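You operate a simulated robot arm through the tools that you are given. There is no shell and no other tool.

Carry out the task below with a simulated two-armed robot. There is one attempt and no reset: what you move stays moved.

TASK
Clamp the 6 L sack on the spout, shake it down, trickle up to its yellow mark and let go.
Fine: shake before trickling; shaker off again; it ends upright on the belt; spill hardly any.
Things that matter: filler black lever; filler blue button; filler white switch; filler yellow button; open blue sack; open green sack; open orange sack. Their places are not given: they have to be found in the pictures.

It is judged by the outcome, as a careful person would: the job done as asked, and still so three seconds after it is handed in. It fails if anything else is knocked over, pushed out of place, dropped, spilled or broken.

THE ROBOT
Two 7-joint arms with two-finger grippers on one trunk that stands fixed in place. Base frame: the origin is at the foot of the trunk, x ahead of it, y to its left, z up. Units: m, rad, N and s.
The left shoulder is at [0.05, 0.191, 1.217], the right one opposite. With the tool pointing down near the work surface each hand reaches from about 0.1 to 0.38 m from the base axis, measured 20 degrees to its own side. Payload 2.69 kg a hand.
The tool frame of a hand sits at the grasp point between the pads (the TCP): z along the fingers, y along the line on which they close. The tips reach 0.02 m beyond it. Largest opening 0.1 m; the body of the gripper starts 0.063 m behind the TCP.
Orientation is told as [roll, pitch, yaw] about the base's x, y, z axes, in that order, counted from this pose: with the fingers straight down and closing along the base's y, the tool's x points along the base's -x, its y along +y and its z along -z.

THE INTERFACE
- The arms move only by the tool apply_moves. It takes "left_rows", "right_rows" or both (then of equal length, played together; a hand with none holds still); each is one flat list of numbers, 7 for each row, row after row: the shift along the base's x, y, z in units of 50 mm (1.0 is 50 mm), then the turn, a rotation vector about the base's x, y, z in units of 8 degrees (1.0 is 8 degrees), then the opening, from 0 (shut) to 1 (fully open). In form: [dx, dy, dz, ax, ay, az, grip, dx, dy, dz, ax, ay, az, grip, ...]. A call has 1 to 20 rows; each row shifts and turns the commanded pose from where the row before left it. A call with a number of a shift or a turn outside -1 to 1 is refused whole. A row lasts 0.2 s, in which the tool goes at most 0.05 m and 0.15 rad; a call with a longer step from one row to the next is refused whole, and so is a gripper value outside its range. Where a pose cannot be reached the arm comes as near as it can. A force on the tool above 40 N (or 10 N above the force at the start of the call, whichever is more), or a blocked arm, ends the call early, and 0.2 s more pass. Each finger travels about 0.153 m/s and halts on what it meets, pressing with about 39 N; the grip force reading is that of the motor and also rises with nothing between the fingers. The clock runs only during rows and for 0.2 s after the last one: add rows that do not move to give the fingers time. It gives the time, the measured TCP pose, the force on the tool (base axes), the opening and the grip force at its end, in the units of the frame above (readings bear some noise), with the torque about the TCP (base axes, N m) and any sound that the robot's microphone picked up.
- Cameras (640 x 400 px; columns grow to the right, rows downward): "scene" is now at [0.1159, -0.0513, 1.437]; the picture's right is [-0.56, -0.83, 0.00], its down [-0.06, 0.04, -1.00] and it looks along [0.83, -0.56, -0.07] (base axes); focal length 227 px, centre (320, 200). "left" rides on the left gripper at [0.07, 0.019, -0.099] in its tool frame; the picture's right is [-0.26, 0.97, 0.00], its down [-0.75, -0.20, -0.63] and it looks along [-0.61, -0.16, 0.78] (tool axes); focal length 230 px, centre (320, 200). "right" rides on the right gripper at [0.07, -0.019, -0.099] in its tool frame; the picture's right is [0.26, 0.97, 0.00], its down [-0.75, 0.20, -0.63] and it looks along [-0.61, 0.16, 0.78] (tool axes); focal length 230 px, centre (320, 200).
- grab_frame(camera): a new picture of that camera. The clock stands still meanwhile.
- move_column(by): slides the trunk up (or, below 0, down) by that many m; the arms and the scene camera ride with it, the base frame stays. It gives what a move gives, with no picture.
- head_to(pan, tilt): turns the head with the scene camera to pan (to the left, within 1.396 rad either way) and tilt (down, from -0.506 to 1.204), counted from straight ahead of the robot. It gives what a move gives.
- locate(camera, pixels): for up to 12 pixels [column, row] of the newest picture of that camera ("zoom" is the newest enlarged one), the place [x, y, z] in the base frame of the surface seen there, good to about 0.002 m. The clock stands still meanwhile.
- close_up(camera, box): a new picture of the part [left, top, right, bottom] of that camera's present view, enlarged. The clock stands still meanwhile.
- hand_in(): hands the job in; it is judged then, once.

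Unless the task says otherwise, let go and move clear before handing in.

The tools are called after "Emit:" as a command line: name --argument value ..., lists and objects as JSON in quotes. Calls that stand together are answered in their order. apply_moves: Moves the arms, as the interface text tells. Its arguments: {"type":"object","properties":{"left_rows":{"type":"array","items":{"type":"number"}},"right_rows":{"type":"array","items":{"type":"number"}}},"required":[]} The other tools are called the same way: move_column (by) slides the trunk up or down; head_to (pan, tilt) turns the head that bears the scene camera; grab_frame (camera) takes a picture; locate (camera, pixels) gives the place of the surface under pixels of a picture; close_up (camera, box) takes an enlarged picture of a part of a camera's view; hand_in () hands the job in.

At the start:

```text
t: 0.0
left_position: [0.3038, -0.0511, 1.4109]
left_orientation: [0.0, 0.002, 0.0]
left_contact_force: [-0.1, 0.4, 0.7]
left_moment: [-0.02, -0.03, -0.03]
left_finger_gap: 0.1
left_grip_force: 0.0
right_position: [0.3581, -0.5318, 1.3844]
right_orientation: [-0.002, 0.0, -0.001]
right_contact_force: [0.1, -0.7, -0.2]
right_moment: [0.01, 0.01, -0.02]
right_finger_gap: 0.1001
right_grip_force: 0.0
trunk travel left (down, up): [-0.275, 0.048]
head pan, tilt: [-0.593, 0.068]
```

scene: 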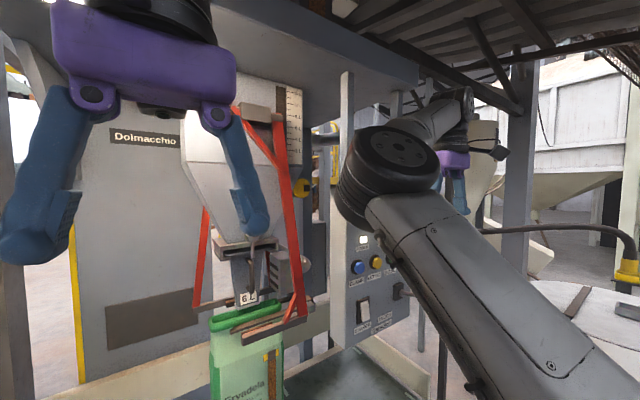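
right: 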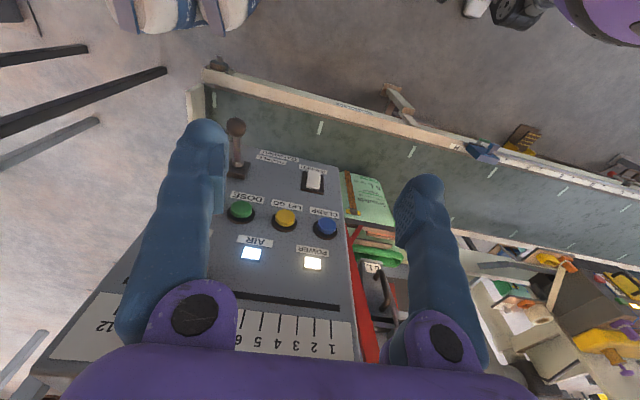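
left: 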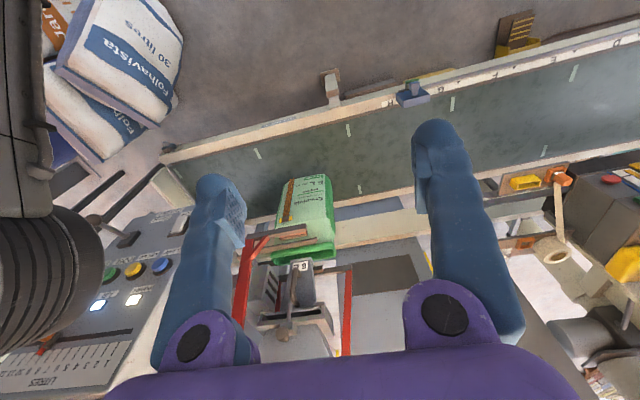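

The pictures show a filling machine with a panel (blue button near scene (358,267), yellow near (376,262)), a green sack on the spout region near (245,350) labelled "6 L". I'll look closer at the panel and the sack before moving anything.

Emit:
close_up --camera "right" --box '[180, 100, 440, 380]'

Emit:
close_up --camera "scene" --box '[180, 60, 420, 400]'

Emit:
close_up --camera "left" --box '[180, 150, 440, 360]'

```text
1.43 times, centred on (310, 240) of right
```

zoom: 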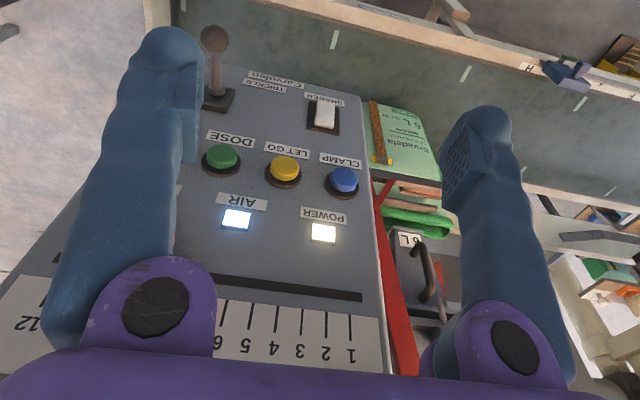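

```text
1.18 times, centred on (300, 230) of scene
```

zoom: 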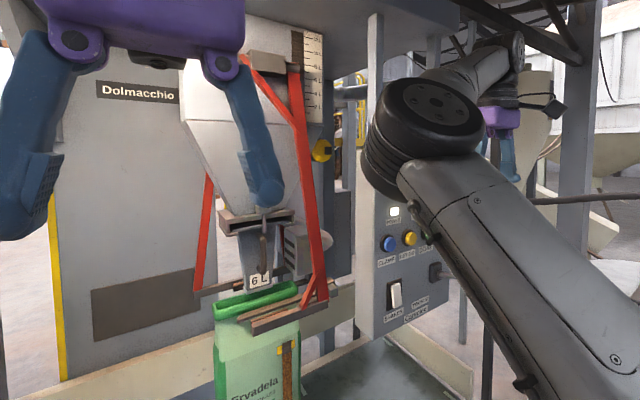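

```text
1.90 times, centred on (310, 255) of left
```

zoom: 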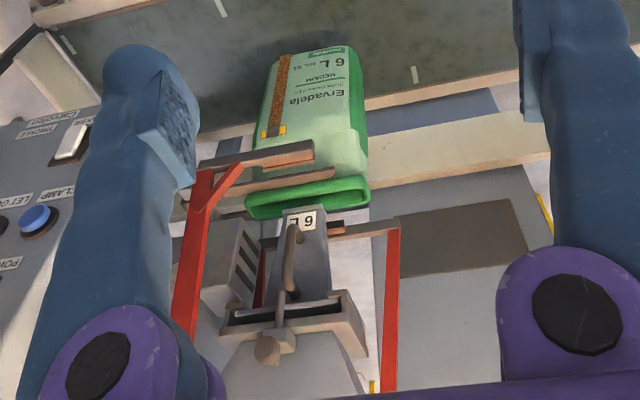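

The green sack at left (310,215) seems under the spout, but its label must be read. I'll zoom in on its lettering and look around with the head for the blue and orange sacks.

Emit:
close_up --camera "left" --box '[270, 165, 350, 225]'

Emit:
close_up --camera "right" --box '[330, 160, 420, 290]'

Emit:
head_to --pan -0.2 --tilt 0.6

Emit:
grab_frame --camera "scene"

Emit:
head_to --pan 0.6 --tilt 0.6

Emit:
grab_frame --camera "scene"

Emit:
head_to --pan -0.9 --tilt 0.6

Emit:
grab_frame --camera "scene"

```text
6.67 times, centred on (310, 195) of left
```

zoom: 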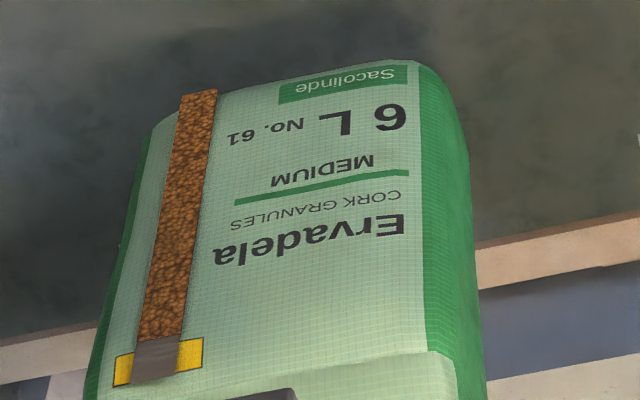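

```text
3.08 times, centred on (375, 225) of right
```

zoom: 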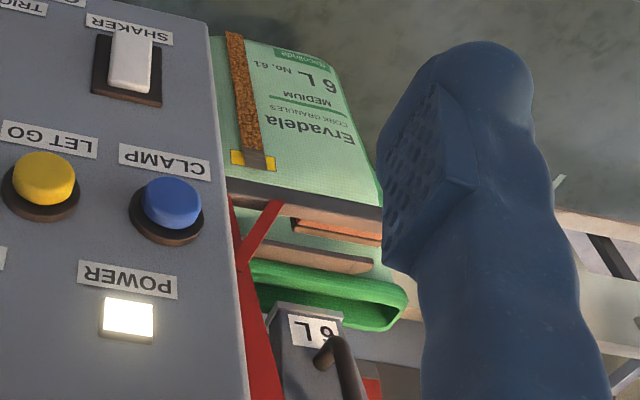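

```text
t: 0.9
left_position: [0.3046, -0.0514, 1.4111]
left_orientation: [0.001, 0.0, 0.0]
left_contact_force: [4.3, 1.9, -2.4]
left_moment: [-0.23, 0.18, -0.29]
left_finger_gap: 0.1
left_grip_force: 0.0
right_position: [0.3571, -0.5307, 1.3839]
right_orientation: [-0.001, -0.001, 0.0]
right_contact_force: [-0.3, 0.4, 0.3]
right_moment: [-0.03, 0.0, -0.01]
right_finger_gap: 0.0999
right_grip_force: 0.2
trunk travel left (down, up): [-0.275, 0.048]
head pan, tilt: [-0.201, 0.6]
```

```text
taken
```

scene: 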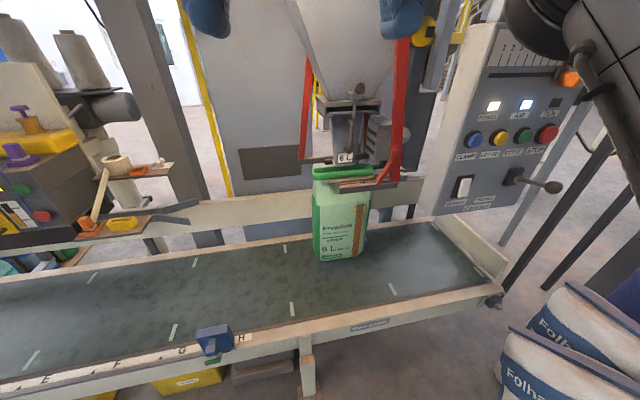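

```text
t: 2.1
left_position: [0.3036, -0.0509, 1.4105]
left_orientation: [0.0, 0.0, 0.0]
left_contact_force: [0.1, 0.4, 0.4]
left_moment: [-0.01, 0.01, 0.01]
left_finger_gap: 0.1
left_grip_force: 0.0
right_position: [0.3576, -0.5309, 1.384]
right_orientation: [-0.002, 0.0, 0.0]
right_contact_force: [1.2, -0.4, -0.4]
right_moment: [0.0, 0.05, -0.01]
right_finger_gap: 0.1001
right_grip_force: 0.1
trunk travel left (down, up): [-0.275, 0.048]
head pan, tilt: [0.6, 0.6]
```

```text
taken
```

scene: 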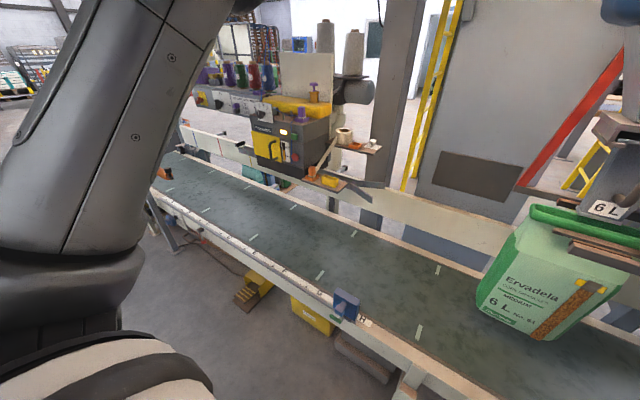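

```text
t: 3.7
left_position: [0.3044, -0.0511, 1.4103]
left_orientation: [-0.004, 0.001, 0.004]
left_contact_force: [32.0, -47.2, 9.5]
left_moment: [5.73, 4.4, 2.96]
left_finger_gap: 0.0998
left_grip_force: 0.1
right_position: [0.3582, -0.5315, 1.3849]
right_orientation: [-0.001, -0.001, 0.001]
right_contact_force: [0.3, -1.2, -0.2]
right_moment: [0.03, -0.01, -0.02]
right_finger_gap: 0.1003
right_grip_force: 0.0
trunk travel left (down, up): [-0.275, 0.048]
head pan, tilt: [-0.901, 0.6]
```

```text
taken
```

scene: 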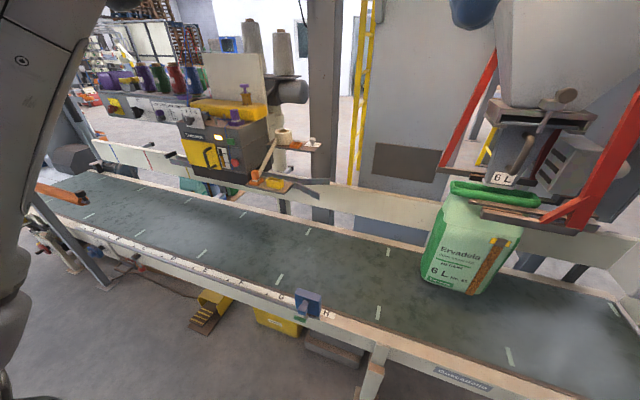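

The sack reads 6 L, so the green one is the right sack and it already hangs under the spout. The last scene picture (sack at (470,240)) doesn't match pan -0.9 and the left arm showed a passing force of about 57 N, so I'll take fresh readings and pictures.

Emit:
apply_moves --left_rows '[0, 0, 0, 0, 0, 0, 1]'

Emit:
grab_frame --camera "scene"

Emit:
grab_frame --camera "left"

```text
t: 4.1
left_position: [0.304, -0.052, 1.4109]
left_orientation: [-0.001, -0.001, 0.006]
left_contact_force: [30.5, -47.3, 8.0]
left_moment: [5.7, 4.18, 3.01]
left_finger_gap: 0.1002
left_grip_force: 0.0
right_position: [0.3567, -0.5323, 1.3835]
right_orientation: [-0.003, 0.001, 0.0]
right_contact_force: [-0.4, 0.0, 0.5]
right_moment: [0.05, 0.0, -0.01]
right_finger_gap: 0.1
right_grip_force: 0.0
trunk travel left (down, up): [-0.275, 0.048]
head pan, tilt: [-0.901, 0.6]
```

```text
taken
```

scene: 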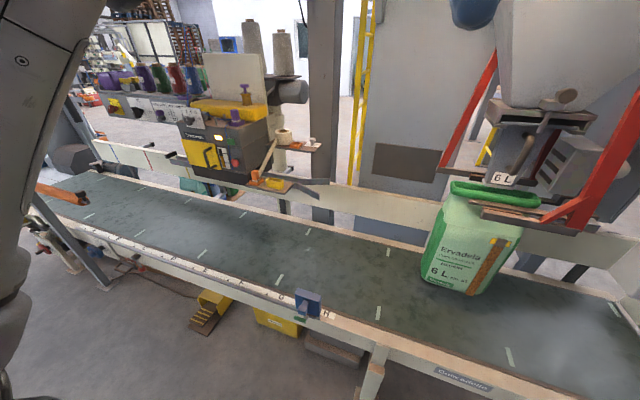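

```text
taken
```

left: 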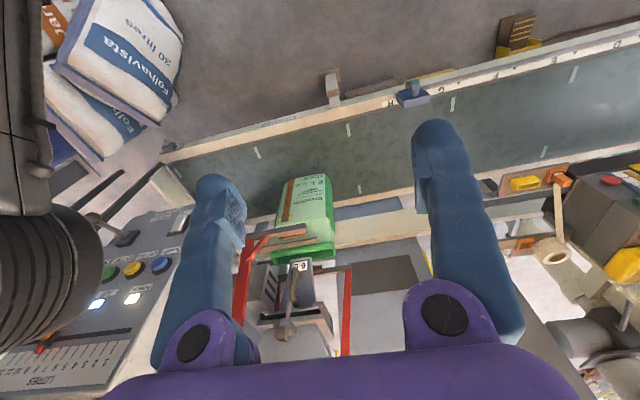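

The head seems blocked against the left arm (steady force, same picture as before). I'll turn the head back to relieve it and check the force.

Emit:
head_to --pan 0.45 --tilt 0.6

Emit:
apply_moves --left_rows '[0, 0, 0, 0, 0, 0, 1]'

Emit:
grab_frame --camera "scene"

```text
t: 5.6
left_position: [0.3039, -0.0506, 1.4122]
left_orientation: [0.001, -0.001, -0.001]
left_contact_force: [-0.2, -0.2, -0.2]
left_moment: [0.02, -0.02, 0.01]
left_finger_gap: 0.1001
left_grip_force: 0.0
right_position: [0.3566, -0.5321, 1.385]
right_orientation: [-0.002, -0.001, 0.0]
right_contact_force: [-0.3, -0.1, 0.2]
right_moment: [0.0, 0.01, 0.01]
right_finger_gap: 0.1
right_grip_force: 0.0
trunk travel left (down, up): [-0.275, 0.048]
head pan, tilt: [0.45, 0.6]
```

```text
t: 6.0
left_position: [0.3041, -0.0504, 1.4111]
left_orientation: [0.0, 0.001, 0.0]
left_contact_force: [-0.3, 0.1, 0.4]
left_moment: [0.0, -0.01, -0.01]
left_finger_gap: 0.0998
left_grip_force: 0.1
right_position: [0.3572, -0.5318, 1.3849]
right_orientation: [-0.001, 0.001, 0.002]
right_contact_force: [-1.0, -0.6, 1.0]
right_moment: [-0.03, 0.0, 0.01]
right_finger_gap: 0.1002
right_grip_force: 0.1
trunk travel left (down, up): [-0.275, 0.048]
head pan, tilt: [0.45, 0.6]
```

```text
taken
```

scene: 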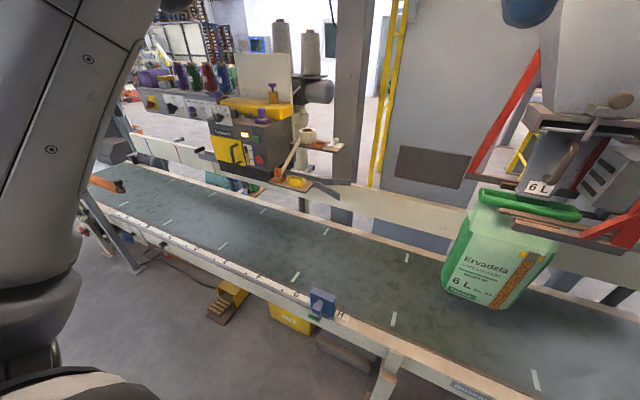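

Force is back to zero and the head turned freely. I'll zoom in on the sack mouth and spout, and on the objects near (200,150)-(260,190) to find the other sacks.

Emit:
close_up --camera "scene" --box '[440, 100, 640, 320]'

Emit:
close_up --camera "scene" --box '[80, 20, 360, 220]'

Emit:
head_to --pan 0.45 --tilt 1.1

Emit:
grab_frame --camera "scene"

Emit:
head_to --pan 1.2 --tilt 0.7

Emit:
grab_frame --camera "scene"

```text
1.82 times, centred on (540, 210) of scene
```

zoom: 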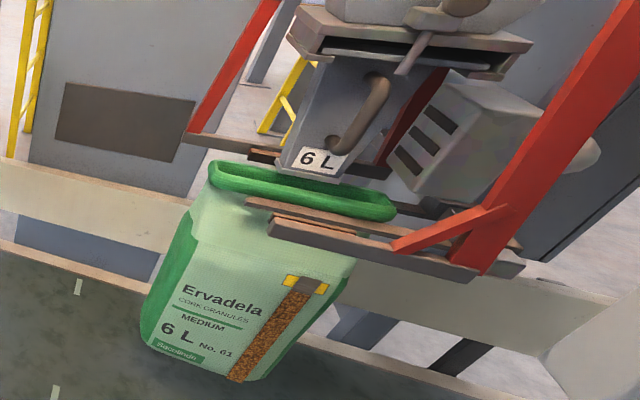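

```text
2.00 times, centred on (220, 120) of scene
```

zoom: 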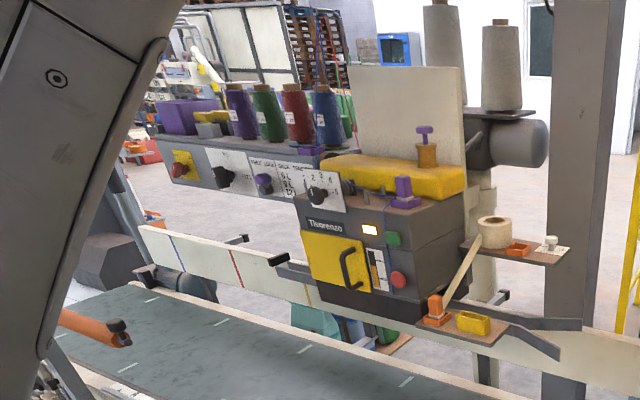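

```text
t: 6.9
left_position: [0.3031, -0.05, 1.4113]
left_orientation: [0.0, 0.0, 0.001]
left_contact_force: [-0.7, -0.2, 0.2]
left_moment: [0.02, -0.01, 0.0]
left_finger_gap: 0.1
left_grip_force: 0.1
right_position: [0.3583, -0.5311, 1.3847]
right_orientation: [-0.003, 0.001, 0.0]
right_contact_force: [0.0, 0.6, 0.4]
right_moment: [-0.01, 0.0, 0.01]
right_finger_gap: 0.0999
right_grip_force: 0.1
trunk travel left (down, up): [-0.275, 0.048]
head pan, tilt: [0.45, 1.1]
```

```text
taken
```

scene: 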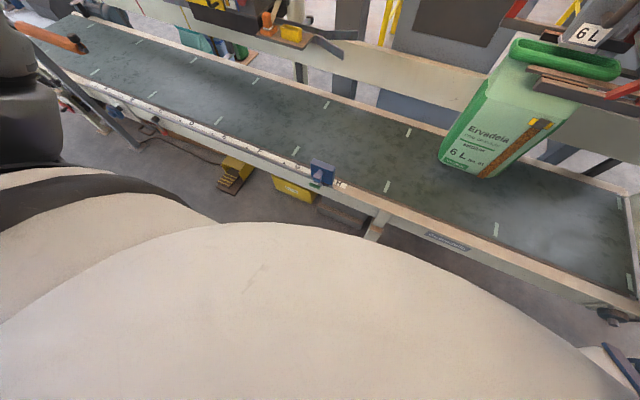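

```text
t: 8.0
left_position: [0.3032, -0.0516, 1.4117]
left_orientation: [-0.001, 0.001, -0.001]
left_contact_force: [-0.4, -0.1, -0.2]
left_moment: [0.01, -0.02, -0.02]
left_finger_gap: 0.0998
left_grip_force: 0.0
right_position: [0.3582, -0.5322, 1.3842]
right_orientation: [-0.001, 0.0, 0.0]
right_contact_force: [-0.3, 0.0, 0.4]
right_moment: [0.02, 0.01, -0.02]
right_finger_gap: 0.1001
right_grip_force: 0.1
trunk travel left (down, up): [-0.275, 0.048]
head pan, tilt: [1.201, 0.7]
```

```text
taken
```

scene: 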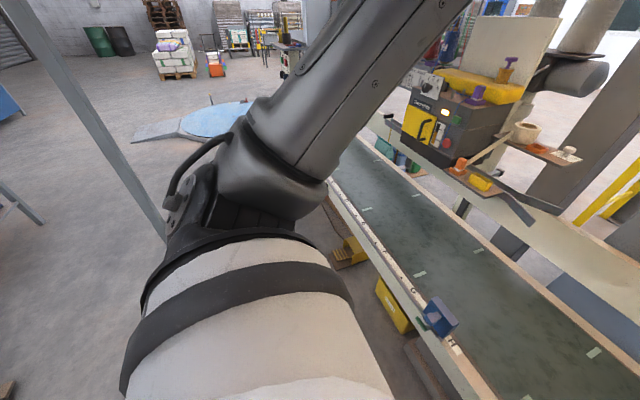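

The green sack is in place and the others are out of the way. I'll now locate the panel controls and the sack mouth with the wrist cameras.

Emit:
grab_frame --camera "right"

Emit:
close_up --camera "right" --box '[200, 100, 420, 240]'

Emit:
locate --camera "right" --pixels '[[326, 227], [285, 217], [240, 210], [313, 180], [236, 127], [238, 150], [239, 170], [270, 180], [346, 200], [230, 260], [340, 290], [305, 196]]'

Emit:
close_up --camera "left" --box '[230, 170, 390, 350]'

Emit:
locate --camera "left" --pixels '[[275, 255], [300, 250], [330, 245], [302, 267], [290, 275], [310, 280], [305, 215], [290, 255], [300, 180], [284, 335], [292, 290], [330, 180]]'

```text
taken
```

right: 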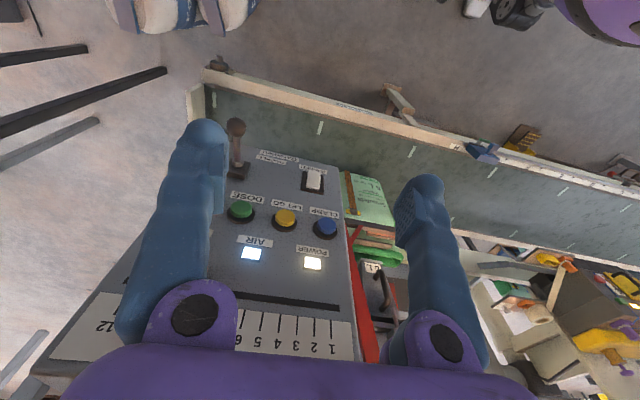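

```text
2.86 times, centred on (310, 170) of right
```

zoom: 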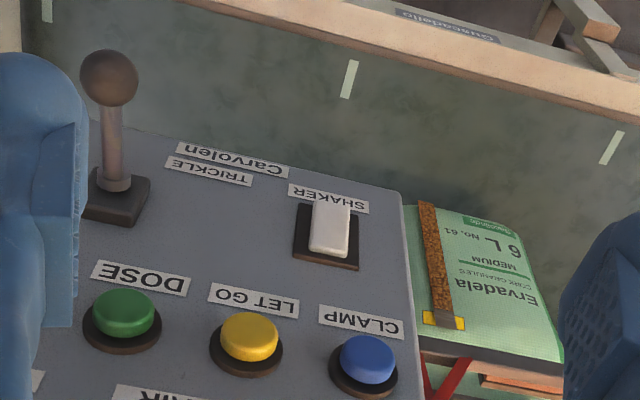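

```text
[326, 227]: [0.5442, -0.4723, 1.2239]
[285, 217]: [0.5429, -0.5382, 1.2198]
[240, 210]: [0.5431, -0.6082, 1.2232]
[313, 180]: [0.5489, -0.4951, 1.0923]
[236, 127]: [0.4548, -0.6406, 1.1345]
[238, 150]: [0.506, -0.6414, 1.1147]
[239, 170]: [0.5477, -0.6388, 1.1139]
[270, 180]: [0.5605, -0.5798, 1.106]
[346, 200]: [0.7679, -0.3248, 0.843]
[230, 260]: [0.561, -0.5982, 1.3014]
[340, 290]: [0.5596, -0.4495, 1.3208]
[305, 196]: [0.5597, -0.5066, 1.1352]
```

```text
2.22 times, centred on (310, 260) of left
```

zoom: 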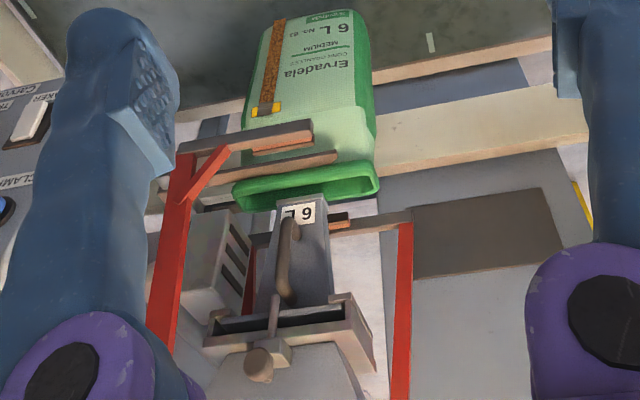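

```text
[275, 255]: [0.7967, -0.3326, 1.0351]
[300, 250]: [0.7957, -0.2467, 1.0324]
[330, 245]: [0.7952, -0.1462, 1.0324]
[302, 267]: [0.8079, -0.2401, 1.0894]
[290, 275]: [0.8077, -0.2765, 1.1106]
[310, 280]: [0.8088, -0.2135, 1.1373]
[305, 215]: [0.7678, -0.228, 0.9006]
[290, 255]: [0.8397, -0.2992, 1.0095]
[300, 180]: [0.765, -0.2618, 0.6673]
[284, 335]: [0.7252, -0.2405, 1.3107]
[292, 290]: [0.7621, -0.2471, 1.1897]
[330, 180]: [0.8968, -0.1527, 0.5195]
```

The wrist camera gives: blue CLAMP ≈ (0.543,-0.472,1.224), yellow LET GO ≈ (0.543,-0.538,1.220), SHAKER switch ≈ (0.549,-0.495,1.10), TRICKLE lever knob ≈ (0.455,-0.641,1.134). I'll move the left arm off to its own side so the head has a free view.

Emit:
apply_moves --left_rows '[0, 0.8, 0, 0, 0, 0, 1, 0, 1, 0, 0, 0, 0, 1, 0, 1, 0, 0, 0, 0, 1, 0, 1, 0, 0, 0, 0, 1, 0, 1, 0, 0, 0, 0, 1, 0, 0.8, 0, 0, 0, 0, 1, 0, 0, 0, 0, 0, 0, 1]'

Emit:
grab_frame --camera "left"

Emit:
grab_frame --camera "scene"

```text
t: 9.6
left_position: [0.3041, 0.2299, 1.4098]
left_orientation: [0.001, 0.0, 0.001]
left_contact_force: [0.4, -0.5, 0.3]
left_moment: [0.0, 0.0, -0.01]
left_finger_gap: 0.1001
left_grip_force: 0.1
right_position: [0.3566, -0.5327, 1.3841]
right_orientation: [-0.003, -0.001, 0.0]
right_contact_force: [-0.1, -0.1, -0.4]
right_moment: [0.0, -0.01, 0.02]
right_finger_gap: 0.1001
right_grip_force: 0.1
trunk travel left (down, up): [-0.275, 0.048]
head pan, tilt: [1.201, 0.7]
```

```text
taken
```

left: 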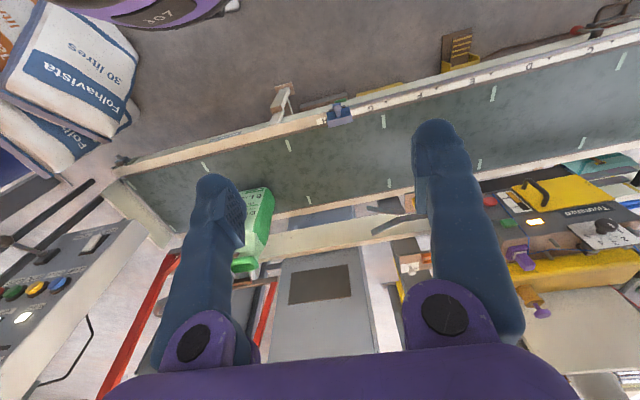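

```text
taken
```

scene: 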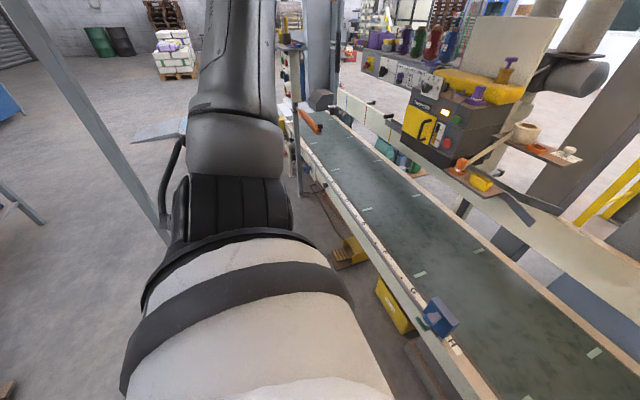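

The left arm moved clear without contact. Now I'll turn the head toward the spout and sack.

Emit:
head_to --pan 0.3 --tilt 0.5

Emit:
head_to --pan -0.3 --tilt 0.5

Emit:
grab_frame --camera "scene"

Emit:
close_up --camera "scene" --box '[260, 60, 420, 260]'

```text
t: 10.8
left_position: [0.3041, 0.231, 1.4117]
left_orientation: [-0.001, 0.0, 0.0]
left_contact_force: [-0.7, 0.0, 0.1]
left_moment: [-0.01, 0.01, 0.02]
left_finger_gap: 0.0997
left_grip_force: 0.1
right_position: [0.358, -0.5311, 1.3843]
right_orientation: [-0.003, -0.001, 0.0]
right_contact_force: [-0.8, -0.7, 0.4]
right_moment: [-0.01, 0.0, 0.0]
right_finger_gap: 0.1002
right_grip_force: 0.1
trunk travel left (down, up): [-0.275, 0.048]
head pan, tilt: [0.3, 0.499]
```

```text
t: 11.8
left_position: [0.3041, 0.2304, 1.411]
left_orientation: [0.0, 0.0, 0.0]
left_contact_force: [0.2, -0.3, -0.1]
left_moment: [-0.01, 0.04, 0.05]
left_finger_gap: 0.0999
left_grip_force: 0.1
right_position: [0.3585, -0.5326, 1.3857]
right_orientation: [-0.001, -0.001, -0.002]
right_contact_force: [-0.2, -0.6, 0.3]
right_moment: [-0.05, -0.02, 0.05]
right_finger_gap: 0.1
right_grip_force: 0.1
trunk travel left (down, up): [-0.275, 0.048]
head pan, tilt: [-0.3, 0.499]
```

```text
taken
```

scene: 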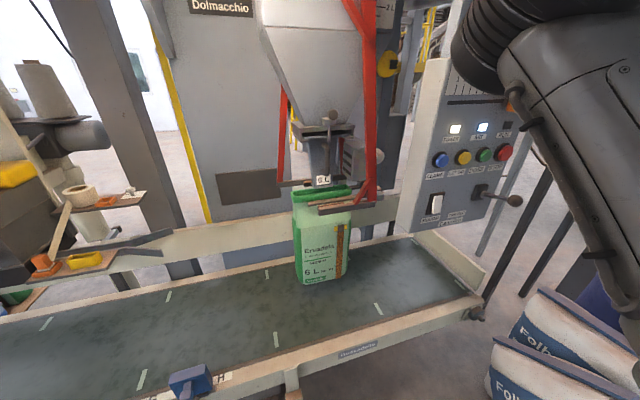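

```text
2.00 times, centred on (340, 160) of scene
```

zoom: 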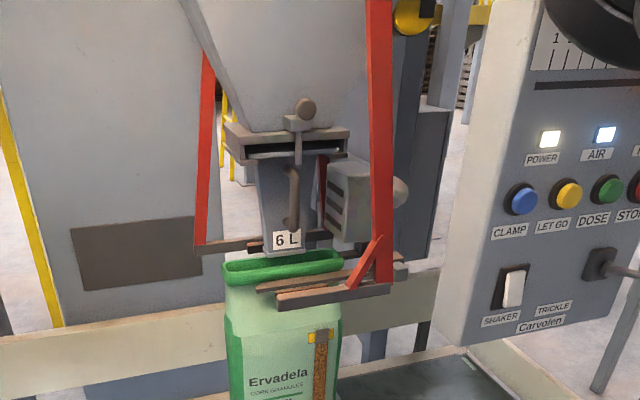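

The panel also shows DOSE, STOP and lamps; the jaws are the red arms with bars before and behind the sack mouth. I'll measure the mouth against the spout's lower end to be sure it's inside.

Emit:
close_up --camera "scene" --box '[280, 140, 400, 230]'

Emit:
locate --camera "scene" --pixels '[[293, 190], [294, 197], [310, 196], [322, 186], [325, 189], [340, 186], [349, 188], [330, 208], [318, 206], [365, 206], [290, 183], [313, 182]]'

```text
4.44 times, centred on (340, 185) of scene
```

zoom: 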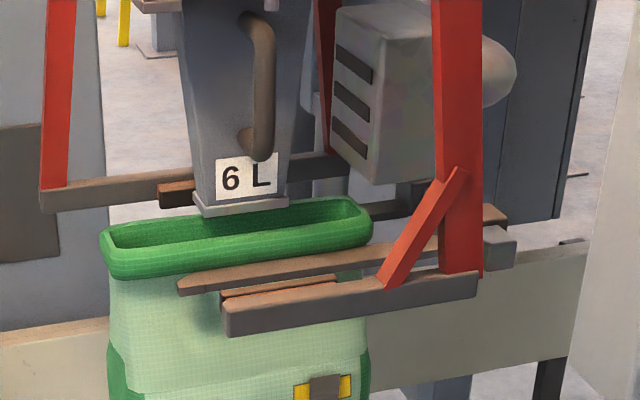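

```text
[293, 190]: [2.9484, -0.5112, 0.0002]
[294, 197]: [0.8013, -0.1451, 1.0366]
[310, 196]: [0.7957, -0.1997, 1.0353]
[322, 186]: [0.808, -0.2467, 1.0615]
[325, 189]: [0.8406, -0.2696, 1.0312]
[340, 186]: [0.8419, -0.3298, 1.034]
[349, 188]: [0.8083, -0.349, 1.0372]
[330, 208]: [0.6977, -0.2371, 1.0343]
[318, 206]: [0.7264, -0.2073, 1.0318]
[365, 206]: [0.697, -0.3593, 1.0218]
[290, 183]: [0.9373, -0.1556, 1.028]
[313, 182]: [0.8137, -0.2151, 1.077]
```

The mouth spans y -0.145 to -0.349 and x 0.795 to 0.842, centred under the spout (spout y ≈ -0.245), and the jaw bars lie at x 0.697 and 0.937 — so the sack is in place. I'll swing the right hand to point forward with closed fingers, in front of the blue button but well clear.

Emit:
apply_moves --right_rows '[0, 0, 0, 0, -1, 0, 0.5, 0, 0, 0, 0, -1, 0, 0, 0, 0, 0, 0, -1, 0, 0, 0, 0, 0, 0, -1, 0, 0, 0, 0, -0.3, 0, -1, 0, 0, 0, 0.2, -0.4, 0, -1, 0, 0, 0, 0.2, -0.4, 0, -1, 0, 0, 0, 0.2, -0.4, 0, -1, 0, 0, 0, 0.2, -0.4, 0, -1, 0, 0, 0, 0.2, -0.4, 0, -1, 0, 0, 0, 0.2, -0.4, 0, -1, 0, 0, 0, 0, -0.4, 0, -0.25, 0, 0, 0, 0, 0, 0, 0, 0, 0]'

Emit:
grab_frame --camera "scene"

Emit:
grab_frame --camera "right"

```text
t: 14.6
left_position: [0.3034, 0.2316, 1.4119]
left_orientation: [0.0, 0.0, 0.001]
left_contact_force: [0.8, 0.1, 1.2]
left_moment: [-0.03, -0.01, 0.01]
left_finger_gap: 0.0997
left_grip_force: 0.0
right_position: [0.3582, -0.4759, 1.2317]
right_orientation: [-2.568, -1.569, 2.568]
right_contact_force: [0.2, 0.4, 0.1]
right_moment: [0.01, 0.03, 0.0]
right_finger_gap: 0.0002
right_grip_force: 29.9
right hand out of reach, approached as far as the arm can: row 12
trunk travel left (down, up): [-0.275, 0.048]
head pan, tilt: [-0.3, 0.499]
```

```text
taken
```

scene: 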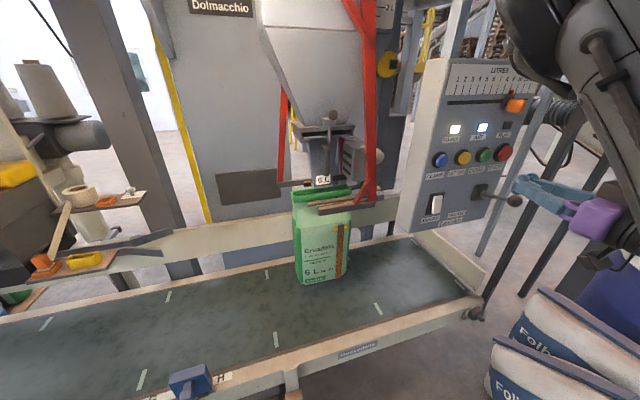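

```text
taken
```

right: 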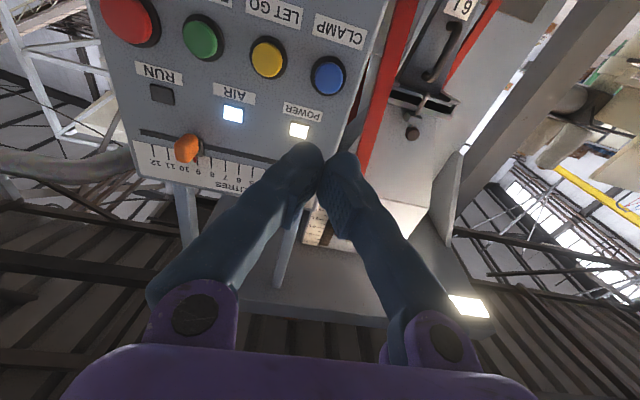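

The hand now points straight forward at (0.358,-0.476,1.232) with nothing touched. I'll advance to about 4 cm short of the blue button (scene (439,160)).

Emit:
apply_moves --right_rows '[0.5, 0.04, -0.05, 0, 0, 0, 0, 0.6, 0.04, -0.1, 0, 0, 0, 0, 0.6, 0, 0, 0, 0, 0, 0, 0.6, 0, 0, 0, 0, 0, 0, 0, 0, 0, 0, 0, 0, 0]'

Emit:
close_up --camera "scene" --box '[390, 80, 560, 250]'

Emit:
grab_frame --camera "right"

```text
t: 15.8
left_position: [0.3037, 0.2302, 1.4113]
left_orientation: [0.0, 0.001, 0.001]
left_contact_force: [-0.9, 0.2, -0.4]
left_moment: [-0.02, 0.0, -0.01]
left_finger_gap: 0.1
left_grip_force: 0.1
right_position: [0.4738, -0.4714, 1.2228]
right_orientation: [-2.942, -1.568, 2.941]
right_contact_force: [0.2, 0.3, 0.6]
right_moment: [0.04, -0.04, -0.02]
right_finger_gap: 0.0
right_grip_force: 29.4
trunk travel left (down, up): [-0.275, 0.048]
head pan, tilt: [-0.3, 0.499]
```

```text
2.35 times, centred on (475, 165) of scene
```

zoom: 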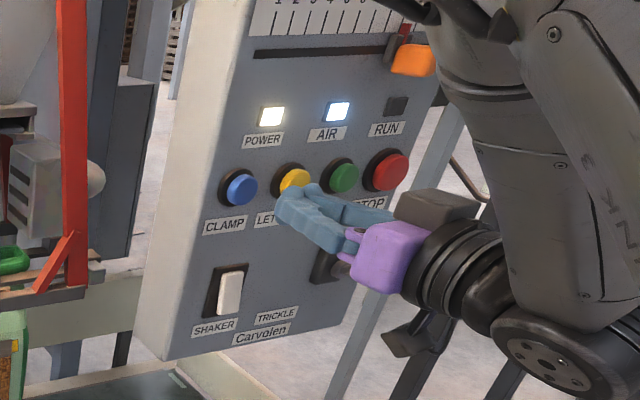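

```text
taken
```

right: 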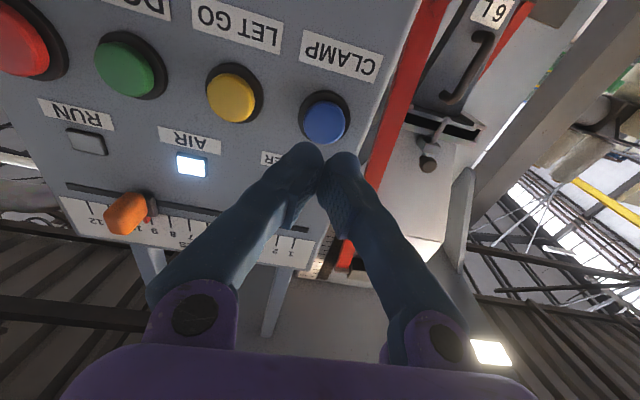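

The tip is at about (0.494,-0.471,1.223), directly before the blue button (right image (325,122)). I'll verify the controls' places once more from this nearer view before pressing.

Emit:
locate --camera "right" --pixels '[[325, 122], [231, 97], [125, 68], [330, 100], [280, 80]]'

Emit:
grab_frame --camera "scene"

Emit:
locate --camera "scene" --pixels '[[439, 159], [463, 157], [436, 196], [434, 209], [516, 199], [434, 203], [480, 192]]'

```text
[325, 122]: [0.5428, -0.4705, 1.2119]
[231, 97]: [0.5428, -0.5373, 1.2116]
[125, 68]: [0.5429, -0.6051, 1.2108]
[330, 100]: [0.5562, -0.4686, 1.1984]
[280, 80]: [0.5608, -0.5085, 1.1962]
```

```text
taken
```

scene: 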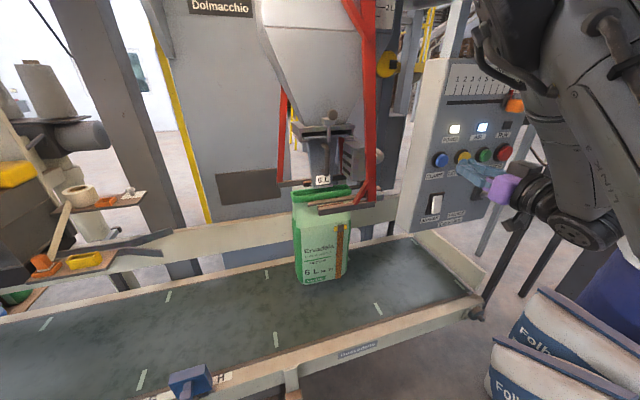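

```text
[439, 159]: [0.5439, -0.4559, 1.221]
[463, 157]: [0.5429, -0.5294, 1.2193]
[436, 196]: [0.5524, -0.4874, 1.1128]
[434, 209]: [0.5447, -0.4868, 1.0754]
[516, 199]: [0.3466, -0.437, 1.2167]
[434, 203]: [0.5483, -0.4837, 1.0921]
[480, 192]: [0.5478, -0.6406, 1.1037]
```

The blue button's front centre is about (0.543,-0.467,1.216). I'll press it straight in: approach, then slow push of ~10 mm, then back off.

Emit:
apply_moves --right_rows '[0.4, 0.08, -0.14, 0, 0, 0, 0, 0.4, 0, 0, 0, 0, 0, 0, 0.2, 0, 0, 0, 0, 0, 0, 0.1, 0, 0, 0, 0, 0, 0, 0.08, 0, 0, 0, 0, 0, 0, 0, 0, 0, 0, 0, 0, 0]'

Emit:
grab_frame --camera "scene"

```text
t: 17.2
left_position: [0.3029, 0.2305, 1.4122]
left_orientation: [-0.001, 0.001, 0.001]
left_contact_force: [-0.4, -0.2, -0.2]
left_moment: [-0.02, -0.03, 0.02]
left_finger_gap: 0.0999
left_grip_force: 0.0
right_position: [0.5324, -0.4676, 1.2154]
right_orientation: [-3.116, -1.569, 3.113]
right_contact_force: [-3.4, -1.0, -0.8]
right_moment: [-0.02, 0.01, -0.09]
right_finger_gap: 0.0061
right_grip_force: 29.8
trunk travel left (down, up): [-0.275, 0.048]
head pan, tilt: [-0.3, 0.499]
heard: click
```

```text
taken
```

scene: 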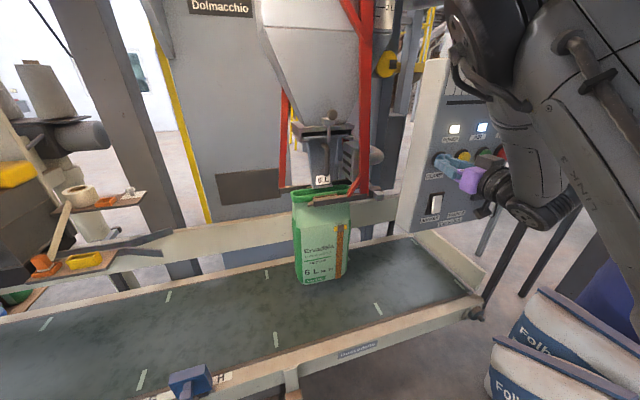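

A click sounded and the red jaws are moving in (right arm now near col 363). I'll back off and watch the clamp.

Emit:
apply_moves --right_rows '[-0.4, 0, 0, 0, 0, 0, 0, -0.6, 0, 0, 0, 0, 0, 0, -0.6, 0, 0, 0, 0, 0, 0, 0, 0, 0, 0, 0, 0, 0, 0, 0, 0, 0, 0, 0, 0, 0, 0, 0, 0, 0, 0, 0]'

Emit:
close_up --camera "scene" --box '[270, 100, 430, 300]'

Emit:
close_up --camera "scene" --box '[390, 80, 560, 250]'

```text
t: 18.6
left_position: [0.303, 0.2312, 1.4115]
left_orientation: [0.0, 0.001, 0.001]
left_contact_force: [0.5, 0.7, 0.5]
left_moment: [0.01, 0.01, -0.01]
left_finger_gap: 0.1
left_grip_force: 0.0
right_position: [0.4521, -0.4688, 1.216]
right_orientation: [-2.782, -1.569, 2.779]
right_contact_force: [-0.1, -1.0, 0.2]
right_moment: [-0.02, 0.02, 0.04]
right_finger_gap: 0.0
right_grip_force: 29.5
trunk travel left (down, up): [-0.275, 0.048]
head pan, tilt: [-0.3, 0.499]
```

```text
2.00 times, centred on (350, 200) of scene
```

zoom: 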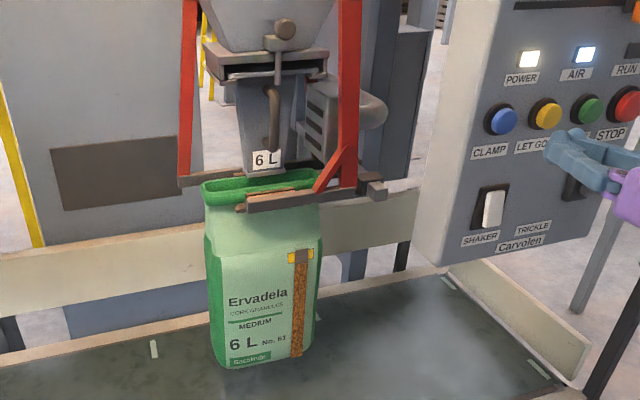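

```text
2.35 times, centred on (475, 165) of scene
```

zoom: 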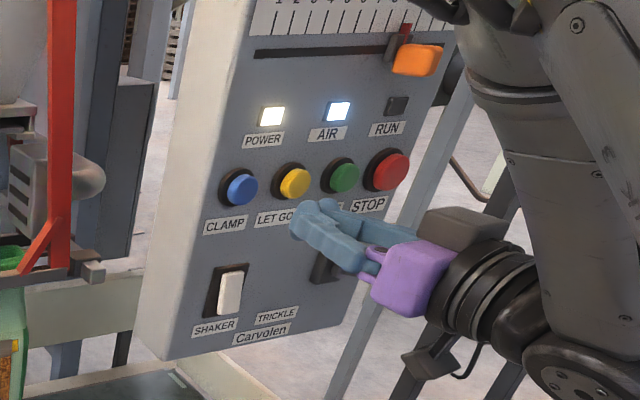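

The jaws have come in onto the sack's mouth. I'll zoom in to confirm it's held and see the level strip.

Emit:
close_up --camera "scene" --box '[285, 165, 395, 230]'

Emit:
close_up --camera "scene" --box '[300, 215, 370, 290]'

Emit:
close_up --camera "scene" --box '[415, 180, 500, 230]'

Emit:
locate --camera "zoom" --pixels '[[150, 30], [150, 60], [150, 100], [150, 130], [150, 160], [150, 200], [150, 230]]'

```text
5.82 times, centred on (340, 198) of scene
```

zoom: 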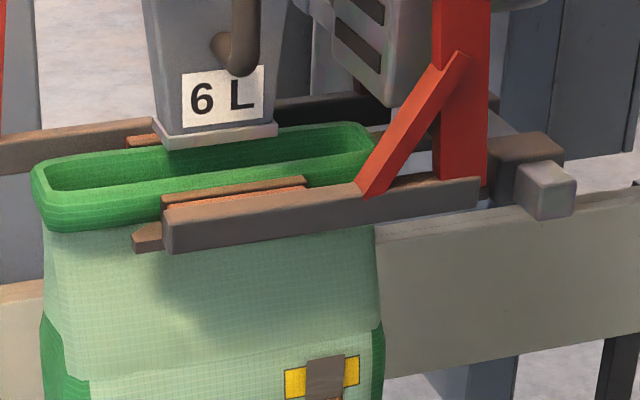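

```text
5.33 times, centred on (335, 252) of scene
```

zoom: 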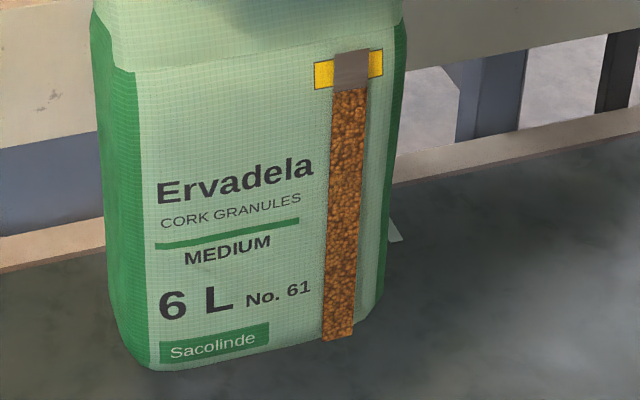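

```text
7.53 times, centred on (458, 205) of scene
```

zoom: 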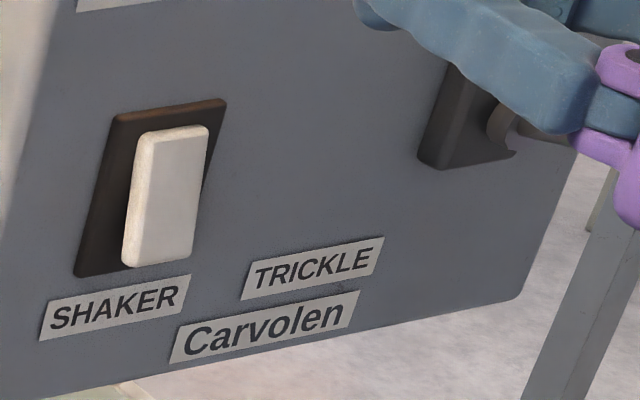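

```text
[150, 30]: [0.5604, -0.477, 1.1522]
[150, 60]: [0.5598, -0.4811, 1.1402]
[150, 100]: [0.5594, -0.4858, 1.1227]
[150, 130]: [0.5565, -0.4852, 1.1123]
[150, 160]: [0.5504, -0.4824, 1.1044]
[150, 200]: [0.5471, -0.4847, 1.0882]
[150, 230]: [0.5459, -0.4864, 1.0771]
```

The level (brown) stands just below the yellow mark and the rocker's lower end sticks out. I'll check the jaws' position to be sure they've reached the sack.

Emit:
close_up --camera "scene" --box '[285, 165, 395, 230]'

Emit:
locate --camera "zoom" --pixels '[[250, 215], [200, 205], [60, 200], [200, 170], [330, 135], [100, 160], [90, 140], [145, 142], [220, 135], [220, 143], [270, 128], [440, 195]]'

```text
5.82 times, centred on (340, 198) of scene
```

zoom: 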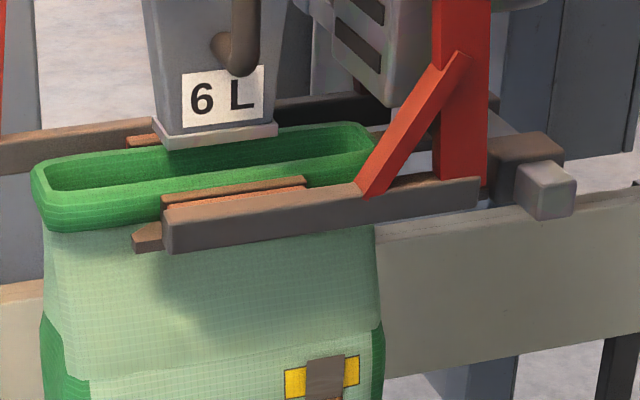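

```text
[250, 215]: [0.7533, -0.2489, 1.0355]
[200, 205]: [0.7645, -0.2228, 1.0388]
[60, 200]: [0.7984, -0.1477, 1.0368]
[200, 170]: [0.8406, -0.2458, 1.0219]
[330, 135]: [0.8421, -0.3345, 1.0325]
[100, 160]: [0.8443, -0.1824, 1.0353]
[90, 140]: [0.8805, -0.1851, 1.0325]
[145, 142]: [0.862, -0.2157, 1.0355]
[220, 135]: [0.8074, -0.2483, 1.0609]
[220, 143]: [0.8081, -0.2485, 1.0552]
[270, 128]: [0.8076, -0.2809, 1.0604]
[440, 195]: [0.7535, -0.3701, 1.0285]
```

The jaw pads now lie at x≈0.77 and 0.86, up against the mouth. Next I'll lower the hand in front of the SHAKER rocker's protruding lower end (≈(0.546,-0.492,1.08)), which also gives the clamp time.

Emit:
apply_moves --right_rows '[0, 0, -0.5, 0, 0, 0, 0, 0, -0.2, -0.8, 0, 0, 0, 0, 0, -0.2, -0.8, 0, 0, 0, 0, 0, -0.08, -0.62, 0, 0, 0, 0, 0.4, 0, 0, 0, 0, 0, 0, 0, 0, 0, 0, 0, 0, 0]'

Emit:
grab_frame --camera "scene"

Emit:
close_up --camera "scene" --box '[390, 110, 520, 250]'

Emit:
grab_frame --camera "right"

```text
t: 20.0
left_position: [0.3029, 0.2295, 1.4107]
left_orientation: [0.001, -0.001, 0.0]
left_contact_force: [-0.5, -0.5, 0.2]
left_moment: [0.02, -0.01, 0.02]
left_finger_gap: 0.1
left_grip_force: 0.1
right_position: [0.4729, -0.4934, 1.0787]
right_orientation: [-2.891, -1.571, 2.887]
right_contact_force: [-0.2, -0.4, 0.1]
right_moment: [0.0, -0.03, 0.03]
right_finger_gap: 0.0002
right_grip_force: 29.8
trunk travel left (down, up): [-0.275, 0.048]
head pan, tilt: [-0.3, 0.499]
```

```text
taken
```

scene: 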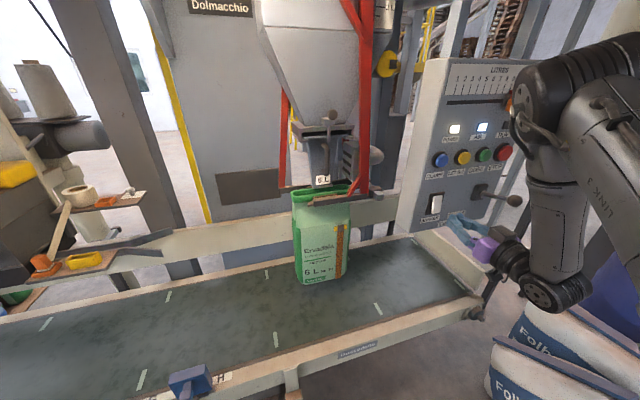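

```text
2.86 times, centred on (455, 180) of scene
```

zoom: 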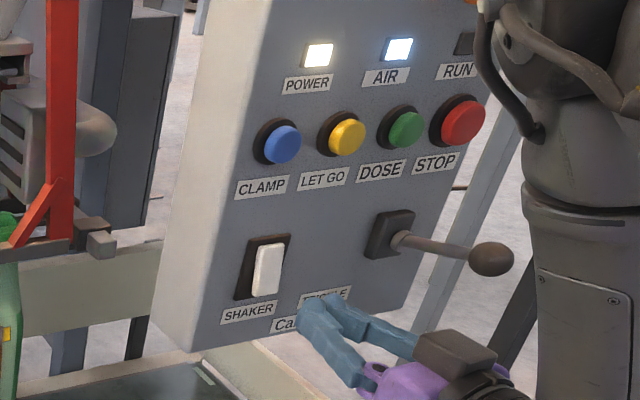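

```text
taken
```

right: 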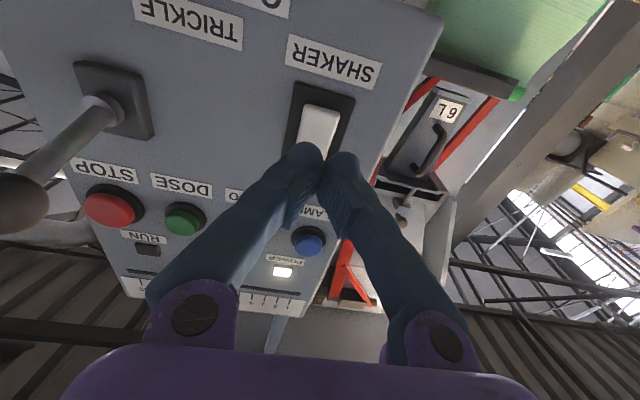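

The hand is before the rocker (right image (318,125)). I'll check its exact place from here.

Emit:
locate --camera "right" --pixels '[[320, 112], [318, 125], [308, 140], [336, 115], [304, 112], [103, 105], [70, 145], [20, 205], [322, 95]]'

Emit:
close_up --camera "right" --box '[270, 60, 390, 180]'

```text
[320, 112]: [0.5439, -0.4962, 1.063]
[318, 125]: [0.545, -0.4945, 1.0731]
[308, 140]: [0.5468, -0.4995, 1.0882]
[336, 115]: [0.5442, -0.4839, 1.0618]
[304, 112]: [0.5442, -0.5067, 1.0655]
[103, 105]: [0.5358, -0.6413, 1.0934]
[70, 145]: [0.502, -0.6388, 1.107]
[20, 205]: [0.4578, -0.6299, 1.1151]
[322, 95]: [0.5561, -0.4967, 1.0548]
```

```text
3.33 times, centred on (330, 120) of right
```

zoom: 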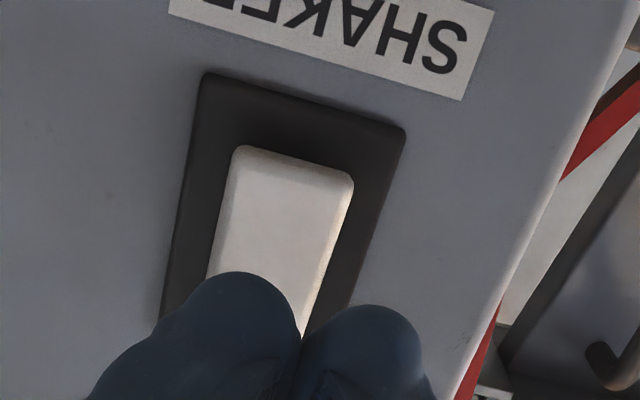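

The rocker spans z≈1.062–1.112 with its lower end out at x≈0.544. I'll press the lower end at z≈1.070.

Emit:
apply_moves --right_rows '[0.4, -0.04, -0.17, 0, 0, 0, 0, 0.4, 0, 0, 0, 0, 0, 0, 0.2, 0, 0, 0, 0, 0, 0, 0.12, 0, 0, 0, 0, 0, 0, 0.1, 0, 0, 0, 0, 0, 0]'

Emit:
close_up --camera "scene" --box '[390, 110, 520, 250]'

```text
t: 21.2
left_position: [0.3009, 0.2312, 1.4115]
left_orientation: [0.0, -0.002, 0.0]
left_contact_force: [-0.1, -0.1, 0.1]
left_moment: [0.0, 0.0, 0.0]
left_finger_gap: 0.1002
left_grip_force: 0.1
right_position: [0.5305, -0.4937, 1.07]
right_orientation: [0.651, -1.568, -0.655]
right_contact_force: [-15.9, 3.1, -3.2]
right_moment: [-0.19, -0.08, 0.05]
right_finger_gap: 0.0056
right_grip_force: 29.6
trunk travel left (down, up): [-0.275, 0.048]
head pan, tilt: [-0.3, 0.499]
```

```text
2.86 times, centred on (455, 180) of scene
```

zoom: 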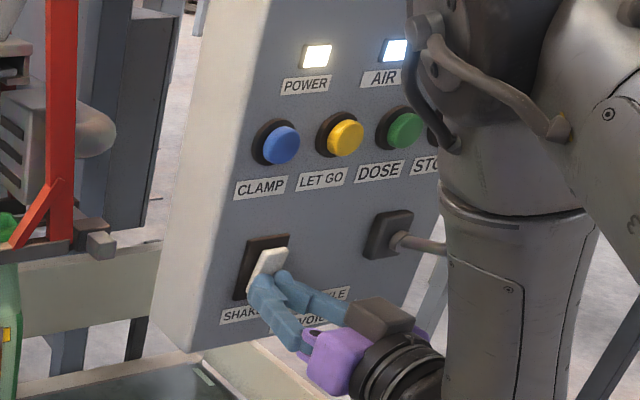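

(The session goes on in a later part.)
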